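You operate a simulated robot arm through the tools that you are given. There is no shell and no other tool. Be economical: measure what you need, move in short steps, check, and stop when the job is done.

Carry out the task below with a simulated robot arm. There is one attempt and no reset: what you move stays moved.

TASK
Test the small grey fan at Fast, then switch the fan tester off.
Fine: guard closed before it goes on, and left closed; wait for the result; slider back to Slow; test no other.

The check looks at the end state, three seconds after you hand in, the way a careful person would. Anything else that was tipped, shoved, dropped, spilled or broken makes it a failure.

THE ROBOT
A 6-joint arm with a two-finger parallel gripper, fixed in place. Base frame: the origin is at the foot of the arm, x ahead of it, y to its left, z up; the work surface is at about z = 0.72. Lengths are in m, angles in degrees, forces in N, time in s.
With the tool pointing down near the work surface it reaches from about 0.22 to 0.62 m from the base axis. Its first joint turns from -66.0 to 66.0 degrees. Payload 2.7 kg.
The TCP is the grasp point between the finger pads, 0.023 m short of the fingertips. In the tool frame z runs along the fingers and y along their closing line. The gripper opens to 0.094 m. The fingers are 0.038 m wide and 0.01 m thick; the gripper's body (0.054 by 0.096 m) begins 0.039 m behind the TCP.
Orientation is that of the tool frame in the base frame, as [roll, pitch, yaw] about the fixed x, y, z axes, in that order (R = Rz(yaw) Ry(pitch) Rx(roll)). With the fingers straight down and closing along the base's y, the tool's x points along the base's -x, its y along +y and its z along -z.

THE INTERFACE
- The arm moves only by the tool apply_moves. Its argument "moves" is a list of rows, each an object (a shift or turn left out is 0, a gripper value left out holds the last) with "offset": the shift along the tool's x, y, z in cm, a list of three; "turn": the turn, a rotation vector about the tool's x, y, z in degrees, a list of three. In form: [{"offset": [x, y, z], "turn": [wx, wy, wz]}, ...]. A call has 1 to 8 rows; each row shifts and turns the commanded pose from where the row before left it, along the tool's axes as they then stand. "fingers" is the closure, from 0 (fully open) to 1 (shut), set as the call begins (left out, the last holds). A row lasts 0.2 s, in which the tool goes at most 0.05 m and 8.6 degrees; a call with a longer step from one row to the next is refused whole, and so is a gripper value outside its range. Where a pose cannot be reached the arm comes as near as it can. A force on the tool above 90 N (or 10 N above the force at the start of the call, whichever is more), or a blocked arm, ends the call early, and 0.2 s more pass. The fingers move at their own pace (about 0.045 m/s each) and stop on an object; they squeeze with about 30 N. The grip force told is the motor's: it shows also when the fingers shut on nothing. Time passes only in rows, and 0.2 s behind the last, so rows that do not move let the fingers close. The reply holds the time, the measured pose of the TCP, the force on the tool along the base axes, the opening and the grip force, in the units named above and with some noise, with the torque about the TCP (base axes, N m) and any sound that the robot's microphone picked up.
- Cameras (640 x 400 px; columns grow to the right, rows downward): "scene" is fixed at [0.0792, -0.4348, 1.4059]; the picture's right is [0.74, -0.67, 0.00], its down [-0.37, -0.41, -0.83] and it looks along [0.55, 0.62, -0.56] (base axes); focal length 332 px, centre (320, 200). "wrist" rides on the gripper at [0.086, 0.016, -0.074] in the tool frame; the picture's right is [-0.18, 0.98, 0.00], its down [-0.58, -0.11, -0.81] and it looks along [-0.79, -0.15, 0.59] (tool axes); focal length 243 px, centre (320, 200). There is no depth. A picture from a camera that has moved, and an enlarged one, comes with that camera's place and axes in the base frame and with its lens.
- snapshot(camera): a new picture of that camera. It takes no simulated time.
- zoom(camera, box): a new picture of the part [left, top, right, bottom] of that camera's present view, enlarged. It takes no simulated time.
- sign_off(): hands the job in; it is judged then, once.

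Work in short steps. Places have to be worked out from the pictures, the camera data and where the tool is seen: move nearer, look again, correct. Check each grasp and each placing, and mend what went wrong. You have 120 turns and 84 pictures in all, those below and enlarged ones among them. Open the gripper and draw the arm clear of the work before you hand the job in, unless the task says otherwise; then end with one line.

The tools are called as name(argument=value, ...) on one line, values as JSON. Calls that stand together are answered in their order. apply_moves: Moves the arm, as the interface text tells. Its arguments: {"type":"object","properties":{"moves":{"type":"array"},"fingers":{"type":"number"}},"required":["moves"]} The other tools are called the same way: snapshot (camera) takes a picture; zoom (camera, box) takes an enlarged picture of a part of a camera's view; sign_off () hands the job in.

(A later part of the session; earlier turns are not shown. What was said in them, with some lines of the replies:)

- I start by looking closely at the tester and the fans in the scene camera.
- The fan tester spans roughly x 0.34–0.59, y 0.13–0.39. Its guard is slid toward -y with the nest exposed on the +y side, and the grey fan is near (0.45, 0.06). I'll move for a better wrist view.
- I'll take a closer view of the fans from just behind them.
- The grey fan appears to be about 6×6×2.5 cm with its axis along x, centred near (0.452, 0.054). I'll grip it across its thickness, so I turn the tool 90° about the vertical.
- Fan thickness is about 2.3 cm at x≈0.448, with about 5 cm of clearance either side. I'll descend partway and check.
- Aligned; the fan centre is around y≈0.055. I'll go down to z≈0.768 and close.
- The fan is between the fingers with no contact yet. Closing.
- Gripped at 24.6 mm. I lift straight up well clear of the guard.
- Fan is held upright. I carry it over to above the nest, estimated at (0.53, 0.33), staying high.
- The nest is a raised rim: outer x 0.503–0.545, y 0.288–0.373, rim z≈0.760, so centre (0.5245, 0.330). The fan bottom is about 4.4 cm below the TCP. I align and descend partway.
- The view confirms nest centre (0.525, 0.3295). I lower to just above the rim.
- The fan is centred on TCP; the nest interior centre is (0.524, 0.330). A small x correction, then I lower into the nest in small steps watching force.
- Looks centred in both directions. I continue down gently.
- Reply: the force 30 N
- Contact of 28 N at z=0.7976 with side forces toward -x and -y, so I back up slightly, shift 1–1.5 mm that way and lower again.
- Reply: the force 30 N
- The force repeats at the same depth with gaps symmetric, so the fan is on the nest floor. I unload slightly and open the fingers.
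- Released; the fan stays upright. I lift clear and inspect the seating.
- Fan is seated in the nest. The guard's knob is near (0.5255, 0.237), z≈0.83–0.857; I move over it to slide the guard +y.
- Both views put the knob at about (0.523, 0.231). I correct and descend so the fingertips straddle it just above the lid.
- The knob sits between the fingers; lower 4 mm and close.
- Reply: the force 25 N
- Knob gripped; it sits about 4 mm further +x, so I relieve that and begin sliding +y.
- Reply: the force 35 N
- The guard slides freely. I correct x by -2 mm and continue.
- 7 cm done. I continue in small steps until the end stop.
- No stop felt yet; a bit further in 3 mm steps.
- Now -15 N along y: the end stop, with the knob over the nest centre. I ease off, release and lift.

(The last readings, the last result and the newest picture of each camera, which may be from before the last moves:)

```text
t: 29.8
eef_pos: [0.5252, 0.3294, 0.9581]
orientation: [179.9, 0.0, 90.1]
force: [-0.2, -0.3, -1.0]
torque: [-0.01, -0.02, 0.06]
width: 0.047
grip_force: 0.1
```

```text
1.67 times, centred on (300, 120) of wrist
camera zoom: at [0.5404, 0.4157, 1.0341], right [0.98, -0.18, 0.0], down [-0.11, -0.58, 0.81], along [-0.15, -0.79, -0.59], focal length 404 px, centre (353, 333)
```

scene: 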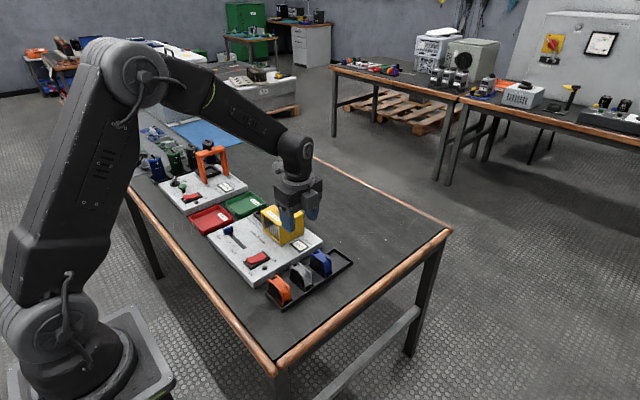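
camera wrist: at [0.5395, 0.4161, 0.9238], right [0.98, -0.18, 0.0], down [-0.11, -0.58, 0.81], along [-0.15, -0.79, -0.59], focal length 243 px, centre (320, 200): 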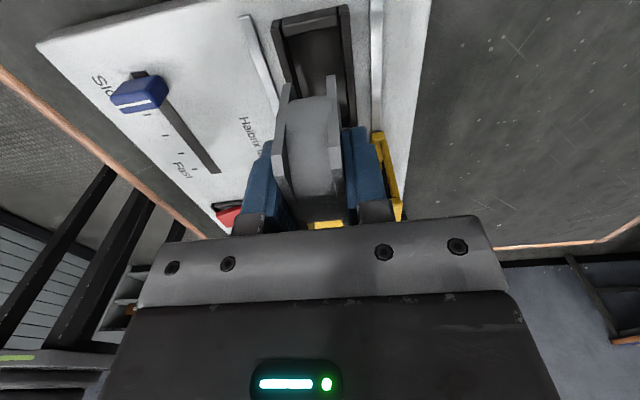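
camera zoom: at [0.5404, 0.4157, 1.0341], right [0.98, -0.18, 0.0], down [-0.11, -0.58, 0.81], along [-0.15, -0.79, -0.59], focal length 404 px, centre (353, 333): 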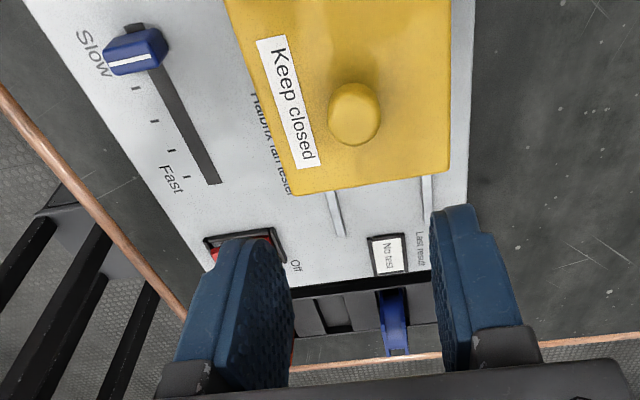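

Guard is closed over the fan. The slider knob is at about (0.402, 0.35) at Slow; Fast tick is at y≈0.264. I move above the slider.

apply_moves(moves=[{"offset": [0.7, -4.1, 0]}, {"offset": [0.7, -4.1, 0]}, {"offset": [0.6, -4.1, 0]}, {"offset": [0, 0, 3.5]}, {"offset": [0, 0, 3.5]}, {}], fingers=0.35)

snapshot(camera="wrist")

zoom(camera="scene", box=[190, 180, 310, 280])

```text
t: 31.2
eef_pos: [0.4008, 0.3495, 0.888]
orientation: [180.0, 0.0, 90.0]
force: [-0.4, 0.3, 0.3]
torque: [-0.01, -0.04, -0.01]
width: 0.0611
grip_force: 0.1
```

```text
38 pictures are left
camera wrist: at [0.4165, 0.4362, 0.9632], right [0.98, -0.18, 0.0], down [-0.11, -0.58, 0.81], along [-0.15, -0.79, -0.59], focal length 243 px, centre (320, 200)
```

wrist: 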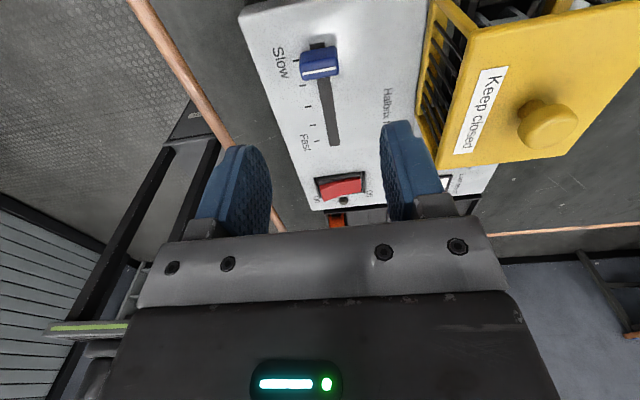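

```text
4.00 times, centred on (250, 230) of scene
camera zoom: at [0.0792, -0.4348, 1.4059], right [0.74, -0.67, 0.0], down [-0.37, -0.41, -0.83], along [0.55, 0.62, -0.56], focal length 1326 px, centre (600, 80)
```

zoom: 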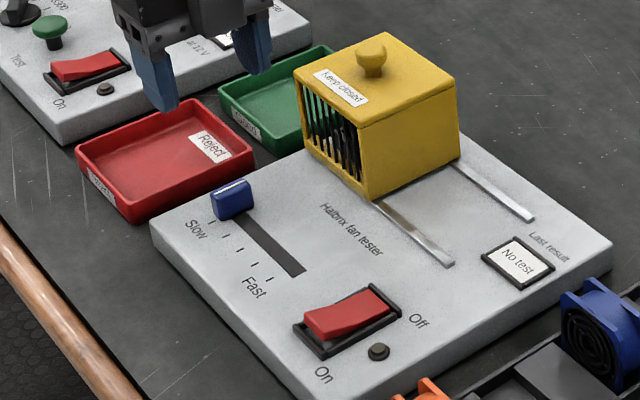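

Slider knob ≈3 cm long in x at (0.400, 0.350), right below the TCP. Descend in two stages and grip.

apply_moves(moves=[{"offset": [0, -0.05, 4]}, {"offset": [0, 0, 3]}, {"offset": [0, 0, 2]}, {"offset": [0, 0, 1.5]}, {"offset": [0, 0, 0.6]}, {}])

snapshot(camera="wrist")

zoom(camera="scene", box=[190, 180, 310, 280])

```text
t: 32.6
eef_pos: [0.4011, 0.3505, 0.7769]
orientation: [-179.9, 0.1, 89.9]
force: [-0.7, 0.2, 0.3]
torque: [0.01, 0.0, 0.03]
width: 0.0611
grip_force: 0.0
```

```text
36 pictures are left
camera wrist: at [0.4168, 0.4367, 0.8517], right [0.98, -0.18, 0.0], down [-0.11, -0.58, 0.81], along [-0.15, -0.79, -0.59], focal length 243 px, centre (320, 200)
```

wrist: 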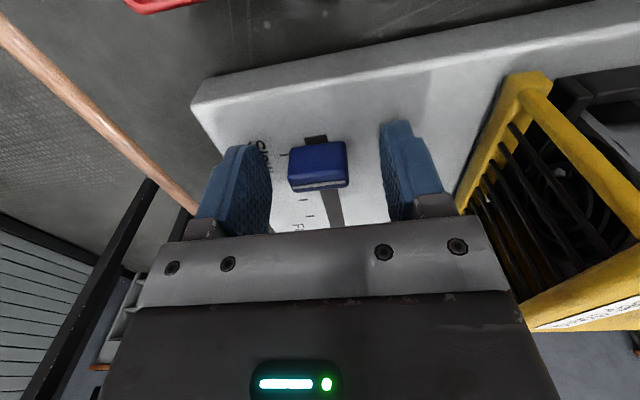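

```text
4.00 times, centred on (250, 230) of scene
camera zoom: at [0.0792, -0.4348, 1.4059], right [0.74, -0.67, 0.0], down [-0.37, -0.41, -0.83], along [0.55, 0.62, -0.56], focal length 1326 px, centre (600, 80)
```

zoom: 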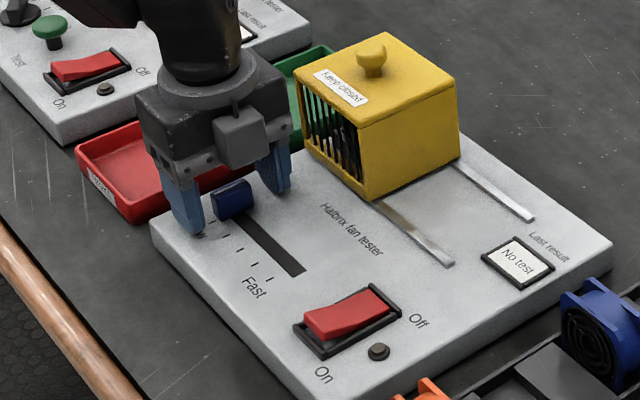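

The slider knob is between the fingers. Close on it.

apply_moves(moves=[{}, {}, {}, {}], fingers=1)

```text
t: 33.6
eef_pos: [0.3991, 0.3505, 0.7751]
orientation: [-179.9, 0.1, 90.0]
force: [-11.6, 0.4, 3.9]
torque: [-0.41, 0.03, -0.13]
width: 0.0298
grip_force: 44.9
```

Gripped (29.8 mm). Slide toward Fast (-y).

apply_moves(moves=[{"offset": [-1, -0.15, 0]}, {"offset": [-1.2, 0, 0]}, {"offset": [-1.2, 0, 0]}, {"offset": [-1.2, 0, 0]}, {"offset": [-1.2, 0, 0]}, {"offset": [-1.2, 0, 0]}, {"offset": [-1.0, 0, 0]}, {}])

zoom(camera="scene", box=[190, 180, 310, 280])

snapshot(camera="wrist")

```text
t: 35.4
eef_pos: [0.3998, 0.2692, 0.7759]
orientation: [179.9, 0.0, 90.0]
force: [1.2, -0.1, -6.5]
torque: [0.28, -0.09, 0.27]
width: 0.0298
grip_force: 45.6
```

```text
4.00 times, centred on (250, 230) of scene
camera zoom: at [0.0793, -0.4348, 1.4059], right [0.74, -0.67, 0.0], down [-0.37, -0.41, -0.83], along [0.55, 0.62, -0.56], focal length 1326 px, centre (600, 80)
```

zoom: 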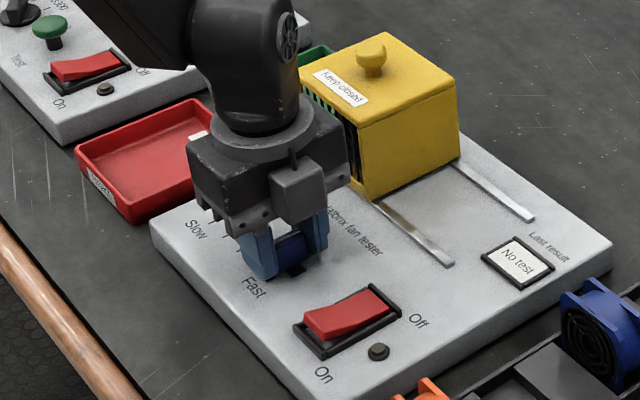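

```text
33 pictures are left
camera wrist: at [0.4156, 0.3558, 0.8517], right [0.98, -0.18, 0.0], down [-0.11, -0.58, 0.81], along [-0.15, -0.79, -0.59], focal length 243 px, centre (320, 200)
```

wrist: 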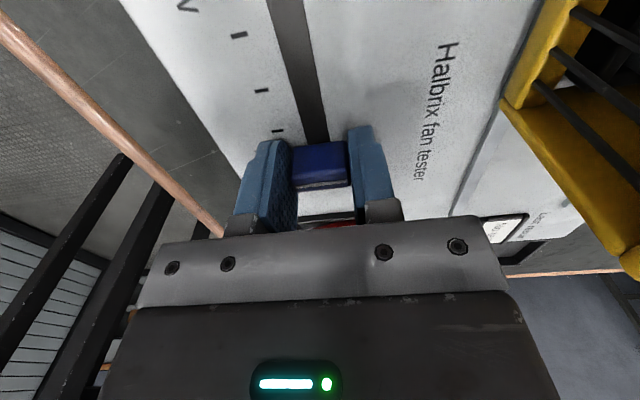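

Close to Fast; I continue in small steps feeling for the end stop.

apply_moves(moves=[{"offset": [-0.3, 0, 0]}, {"offset": [-0.3, 0, 0]}, {}])

```text
t: 36.2
eef_pos: [0.3991, 0.2636, 0.7759]
orientation: [180.0, -0.1, 90.0]
force: [7.5, 9.3, -17.7]
torque: [-0.74, 0.2, -0.14]
width: 0.0299
grip_force: 44.6
```

apply_moves(moves=[{"offset": [-0.3, 0, 0]}, {}])

```text
t: 36.8
eef_pos: [0.3999, 0.2645, 0.7771]
orientation: [179.8, -0.3, 90.1]
force: [1.6, 36.0, -22.3]
torque: [0.52, 0.66, -0.32]
width: 0.0299
grip_force: 45.0
```

Solid stop at y≈0.264, matching the Fast tick. I ease off, release and lift.

apply_moves(moves=[{"offset": [0.35, 0, 0.1]}, {}])

apply_moves(moves=[{}, {}, {"offset": [0, 0, -3]}, {"offset": [0, 0, -4]}, {"offset": [4, 0, -3]}], fingers=0.4)

zoom(camera="wrist", box=[200, 0, 440, 200])

zoom(camera="scene", box=[190, 190, 310, 290])

```text
t: 37.4
eef_pos: [0.3994, 0.2632, 0.7769]
orientation: [-180.0, -0.1, 90.0]
force: [-7.4, 7.6, 8.1]
torque: [1.33, 0.04, 0.03]
width: 0.0297
grip_force: 44.0
```

```text
t: 38.6
eef_pos: [0.4003, 0.305, 0.8766]
orientation: [-179.9, 0.2, 90.0]
force: [0.2, 0.4, 0.6]
torque: [0.0, -0.01, -0.01]
width: 0.0563
grip_force: 0.0
```

```text
2.00 times, centred on (320, 100) of wrist
camera zoom: at [0.4155, 0.3914, 0.951], right [0.98, -0.18, 0.0], down [-0.11, -0.58, 0.81], along [-0.15, -0.79, -0.59], focal length 485 px, centre (320, 400)
```

zoom: 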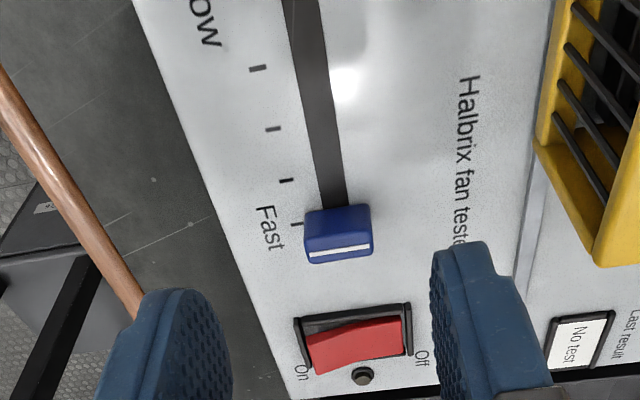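

```text
4.00 times, centred on (250, 240) of scene
camera zoom: at [0.0792, -0.4349, 1.4059], right [0.74, -0.67, 0.0], down [-0.37, -0.41, -0.83], along [0.55, 0.62, -0.56], focal length 1326 px, centre (600, 40)
```

zoom: 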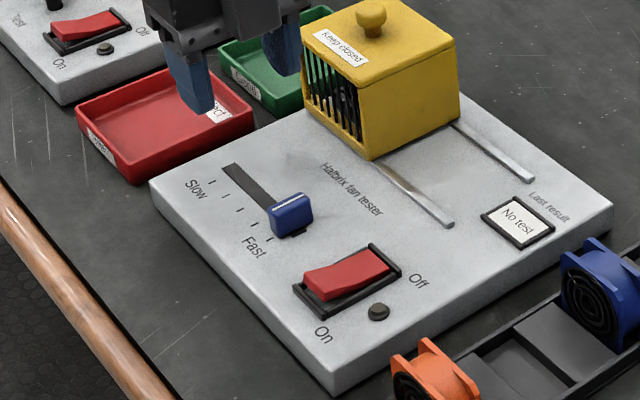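

Slider is at Fast. The rocker's centre is about (0.397, 0.187), On end toward -x. I close the fingers and hover above the On half.

apply_moves(moves=[{"offset": [-4, -0.6, 0]}, {"offset": [-4, -0.6, 0]}, {"offset": [-3.7, -0.65, 0]}, {"offset": [0, 0, 3]}, {"offset": [0, 0, 3]}, {}], fingers=1)

zoom(camera="scene", box=[210, 200, 310, 290])

snapshot(camera="wrist")

```text
t: 40.0
eef_pos: [0.3813, 0.1874, 0.8145]
orientation: [179.9, 0.0, 90.1]
force: [-0.2, 0.6, 0.3]
torque: [-0.04, 0.03, 0.01]
width: 0.0003
grip_force: 30.0
```

```text
4.44 times, centred on (260, 245) of scene
camera zoom: at [0.0792, -0.4348, 1.4059], right [0.74, -0.67, 0.0], down [-0.37, -0.41, -0.83], along [0.55, 0.62, -0.56], focal length 1474 px, centre (587, 0)
```

zoom: 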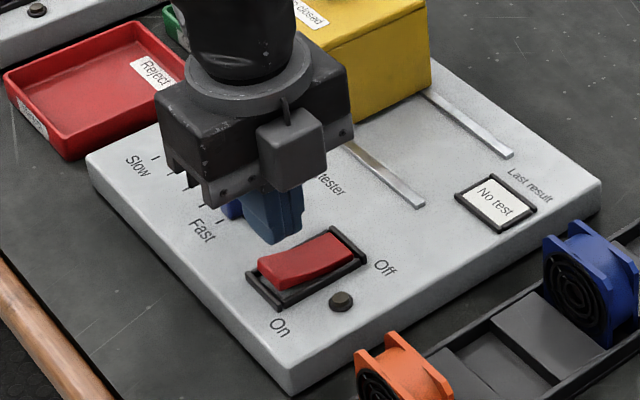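

```text
29 pictures are left
camera wrist: at [0.3974, 0.2738, 0.8907], right [0.98, -0.18, 0.0], down [-0.11, -0.58, 0.81], along [-0.15, -0.79, -0.59], focal length 243 px, centre (320, 200)
```

wrist: 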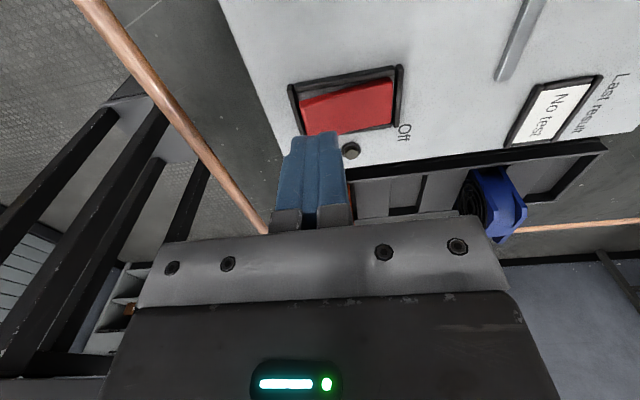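

Aligned over the On half. I press down in small steps and watch force and sound.

apply_moves(moves=[{"offset": [0, 0, 1.2]}, {"offset": [0, 0, 0.8]}, {"offset": [0, 0, 0.4]}, {"offset": [0, 0, 0.3]}, {}])

```text
t: 41.2
eef_pos: [0.3814, 0.1868, 0.7872]
orientation: [-179.9, -0.1, 90.1]
force: [-0.6, 0.6, -0.1]
torque: [-0.02, 0.01, 0.0]
width: 0.0002
grip_force: 30.2
```

apply_moves(moves=[{"offset": [0, 0, 0.3]}, {"offset": [0, 0, 0.3]}, {"offset": [0, 0, 0.2]}, {}])

zoom(camera="scene", box=[210, 200, 310, 290])

```text
t: 42.2
eef_pos: [0.3806, 0.1872, 0.7839]
orientation: [-180.0, 0.0, 90.0]
force: [-32.6, -8.4, 72.8]
torque: [-0.37, 0.05, -0.16]
width: 0.0001
grip_force: 30.6
heard: click
```

```text
4.44 times, centred on (260, 245) of scene
camera zoom: at [0.0776, -0.4354, 1.4058], right [0.74, -0.67, 0.0], down [-0.37, -0.41, -0.83], along [0.56, 0.62, -0.56], focal length 1474 px, centre (587, 0)
```

zoom: 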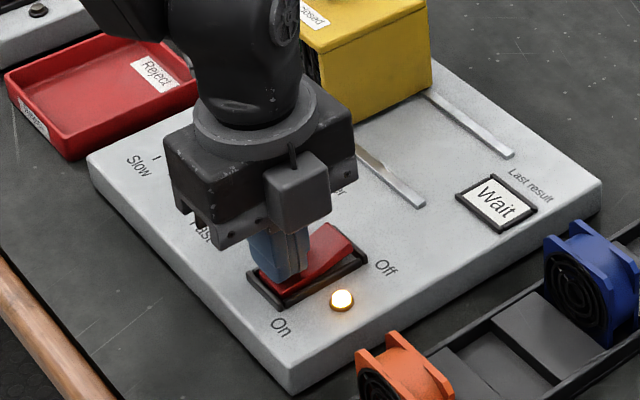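

Click, lamp lit, display says "Wait". I lift off and wait for the result.

apply_moves(moves=[{"offset": [0, 0, -0.8]}, {"offset": [0, 0, -2]}, {"offset": [0, 0, -1.5]}, {}, {}, {}, {}, {}])

apply_moves(moves=[{}, {}, {}, {}, {}, {}, {}, {}])

zoom(camera="scene", box=[210, 180, 330, 290])

```text
t: 44.0
eef_pos: [0.3802, 0.1869, 0.8238]
orientation: [-179.9, 0.0, 89.9]
force: [-0.5, 0.4, -0.4]
torque: [-0.02, -0.01, 0.06]
width: 0.0
grip_force: 30.2
```

```text
t: 45.8
eef_pos: [0.3823, 0.1869, 0.8235]
orientation: [-179.9, 0.0, 90.0]
force: [-0.2, -0.3, 0.0]
torque: [0.01, -0.01, -0.02]
width: 0.0
grip_force: 30.0
```

```text
3.64 times, centred on (270, 235) of scene
camera zoom: at [0.0792, -0.4348, 1.4059], right [0.74, -0.67, 0.0], down [-0.37, -0.41, -0.83], along [0.55, 0.62, -0.56], focal length 1206 px, centre (502, 73)
```

zoom: 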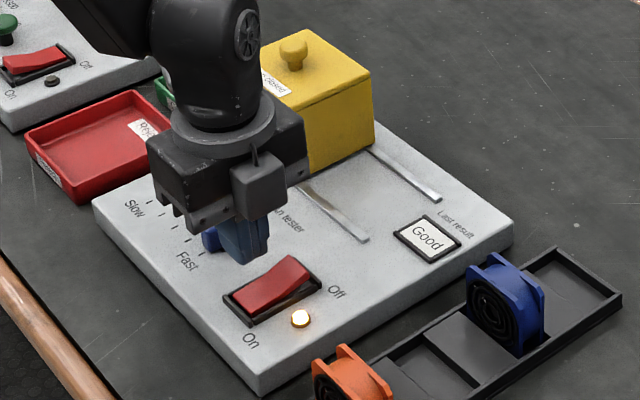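

Result: "Good". Now I press the Off half at x≈0.413.

apply_moves(moves=[{"offset": [0, 3.2, 0]}, {"offset": [0, 0, 1.5]}, {"offset": [0, 0, 1.2]}, {"offset": [0, 0, 0.7]}, {"offset": [0, 0, 0.3]}, {}])

apply_moves(moves=[{"offset": [0, 0, 0.3]}, {"offset": [0, 0, 0.3]}, {"offset": [0, 0, 0.15]}, {}])

zoom(camera="scene", box=[210, 180, 330, 290])

```text
t: 47.2
eef_pos: [0.414, 0.1876, 0.7856]
orientation: [180.0, 0.0, 90.0]
force: [1.2, -0.7, 2.1]
torque: [0.0, -0.07, 0.02]
width: 0.0002
grip_force: 30.0
heard: click
```

```text
t: 48.2
eef_pos: [0.4144, 0.1881, 0.784]
orientation: [179.8, 0.0, 89.9]
force: [-18.8, -17.6, 77.1]
torque: [-0.69, 1.15, 0.14]
width: 0.0001
grip_force: 29.3
```

```text
3.64 times, centred on (270, 235) of scene
camera zoom: at [0.0778, -0.4357, 1.4057], right [0.74, -0.67, 0.0], down [-0.37, -0.41, -0.83], along [0.56, 0.62, -0.56], focal length 1206 px, centre (502, 73)
```

zoom: 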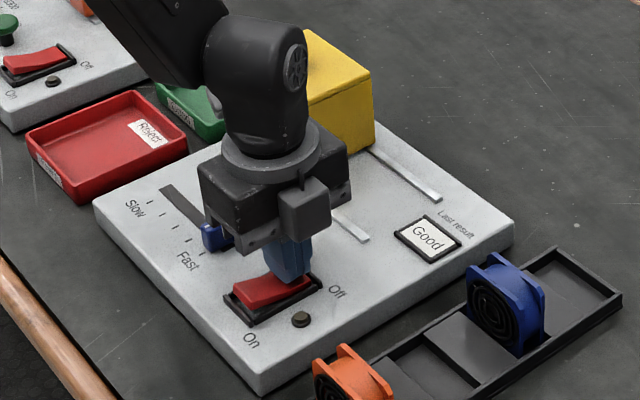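

Click and lamp out: off, result retained. I lift, open, and move over the slider to return it to Slow.

apply_moves(moves=[{"offset": [0, 0, -1]}, {"offset": [0, 0, -3]}, {"offset": [0, 0, -3]}, {"offset": [0, 0, -3]}])

apply_moves(moves=[{"offset": [3.8, -0.7, 0]}, {"offset": [3.8, -0.7, 0]}, {}, {}], fingers=0.35)

snapshot(camera="wrist")

```text
t: 49.2
eef_pos: [0.4142, 0.1884, 0.878]
orientation: [-180.0, 0.1, 90.0]
force: [0.5, 0.8, -0.8]
torque: [-0.01, 0.01, 0.01]
width: 0.0002
grip_force: 29.9
```

```text
t: 50.2
eef_pos: [0.3977, 0.2638, 0.8781]
orientation: [-179.9, 0.1, 90.0]
force: [0.5, -0.9, -1.1]
torque: [0.0, 0.03, 0.0]
width: 0.061
grip_force: 0.1
```

```text
25 pictures are left
camera wrist: at [0.4145, 0.3495, 0.9538], right [0.98, -0.18, 0.0], down [-0.11, -0.58, 0.81], along [-0.15, -0.79, -0.59], focal length 243 px, centre (320, 200)
```

wrist: 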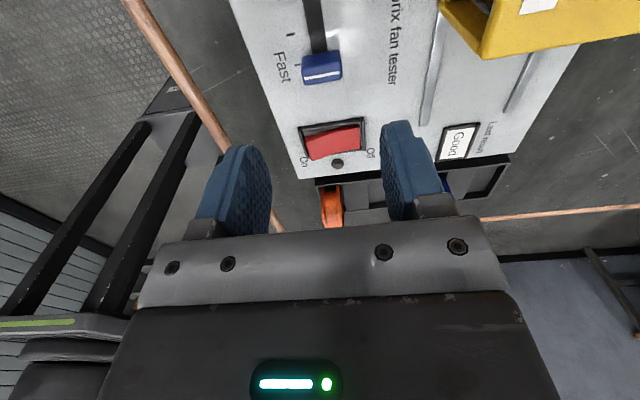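

Slider lies directly below; descend and grip.

apply_moves(moves=[{"offset": [0, 0.2, 4]}, {"offset": [0, 0, 3]}, {"offset": [0, 0, 2]}, {"offset": [0, 0, 1.2]}, {}])

apply_moves(moves=[{}, {}, {}, {}], fingers=1)

```text
t: 51.4
eef_pos: [0.4017, 0.2634, 0.776]
orientation: [180.0, 0.0, 89.9]
force: [-0.3, 0.8, 0.4]
torque: [0.0, 0.0, 0.01]
width: 0.0611
grip_force: 0.0
```

```text
t: 52.4
eef_pos: [0.3999, 0.2631, 0.7766]
orientation: [-179.8, 0.1, 90.0]
force: [-16.3, 3.2, 5.9]
torque: [-0.3, 0.05, -0.1]
width: 0.0301
grip_force: 45.5
```

Gripped. Slide back toward Slow (+y, ~8.7 cm).

apply_moves(moves=[{"offset": [1, -0.15, 0]}, {"offset": [1.2, 0, 0]}, {"offset": [1.2, 0, 0]}, {"offset": [1.2, 0, 0]}, {"offset": [1.2, 0, 0]}, {"offset": [1.2, 0, 0]}, {"offset": [1.2, 0, 0]}, {}])

apply_moves(moves=[{"offset": [0.3, 0, 0]}, {"offset": [0.2, 0, 0]}, {"offset": [0.2, 0, 0]}, {}])

```text
t: 54.2
eef_pos: [0.4, 0.3459, 0.7756]
orientation: [-179.9, 0.0, 90.0]
force: [3.6, 0.0, -10.6]
torque: [-0.64, -0.1, -0.01]
width: 0.0299
grip_force: 44.7
```

```text
t: 55.2
eef_pos: [0.4005, 0.3493, 0.7767]
orientation: [-179.9, 0.3, 89.9]
force: [-3.0, -30.9, 7.2]
torque: [-0.13, -0.3, 0.27]
width: 0.0298
grip_force: 44.5
```

End stop reached at the original Slow position. Ease off, release, and lift away.

apply_moves(moves=[{"offset": [-0.3, 0, 0]}, {}])

apply_moves(moves=[{}, {}, {"offset": [0, 0, -3]}, {"offset": [0, 0, -4]}, {"offset": [0, 0, -4]}, {"offset": [0, -4, -2]}, {"offset": [0, -4, -2]}], fingers=0.3)

apply_moves(moves=[{"offset": [0, 0, -4]}, {"offset": [4, 0, -3]}, {}], fingers=0)

snapshot(camera="scene")

zoom(camera="scene", box=[190, 170, 350, 310])

```text
t: 55.8
eef_pos: [0.3999, 0.3482, 0.7757]
orientation: [-180.0, 0.0, 90.0]
force: [6.6, -13.3, -5.7]
torque: [-1.44, -0.02, -0.07]
width: 0.03
grip_force: 45.0
```

```text
t: 57.4
eef_pos: [0.3193, 0.3487, 0.9263]
orientation: [180.0, -0.1, 90.0]
force: [0.2, -0.4, 0.0]
torque: [0.0, 0.01, 0.01]
width: 0.0657
grip_force: 0.0
```

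```text
t: 58.2
eef_pos: [0.3208, 0.3887, 0.9972]
orientation: [180.0, 0.0, 89.9]
force: [0.1, -0.1, 0.3]
torque: [-0.04, 0.0, -0.02]
width: 0.0939
grip_force: 0.0
```

```text
24 pictures are left
```

scene: 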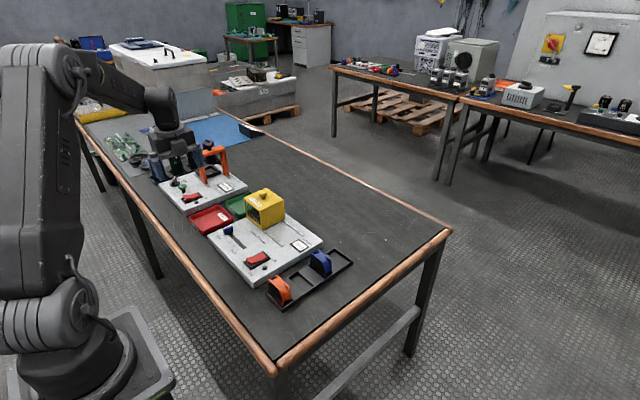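

```text
2.86 times, centred on (270, 240) of scene
camera zoom: at [0.0792, -0.4348, 1.4059], right [0.74, -0.67, 0.0], down [-0.37, -0.41, -0.83], along [0.55, 0.62, -0.56], focal length 947 px, centre (463, 86)
```

zoom: 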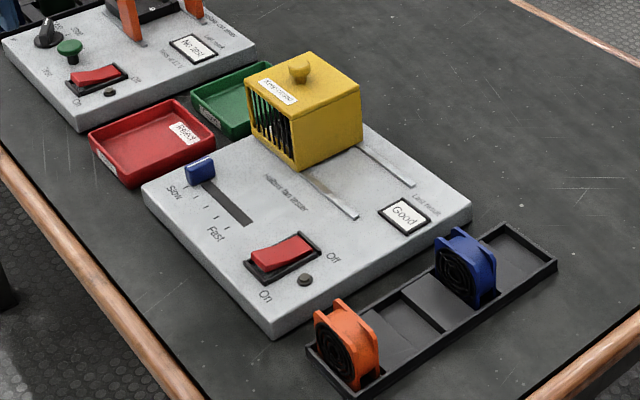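

All done: display shows "Good", switch is off, slider is at Slow, guard is closed, and the arm is clear. Handing in.

sign_off()

```text
The job is handed in.
```

The small grey fan was tested at Fast and the display read "Good". The tester is now off, the slider is back at Slow, and the guard is closed with the fan still inside; no other fan was tested.
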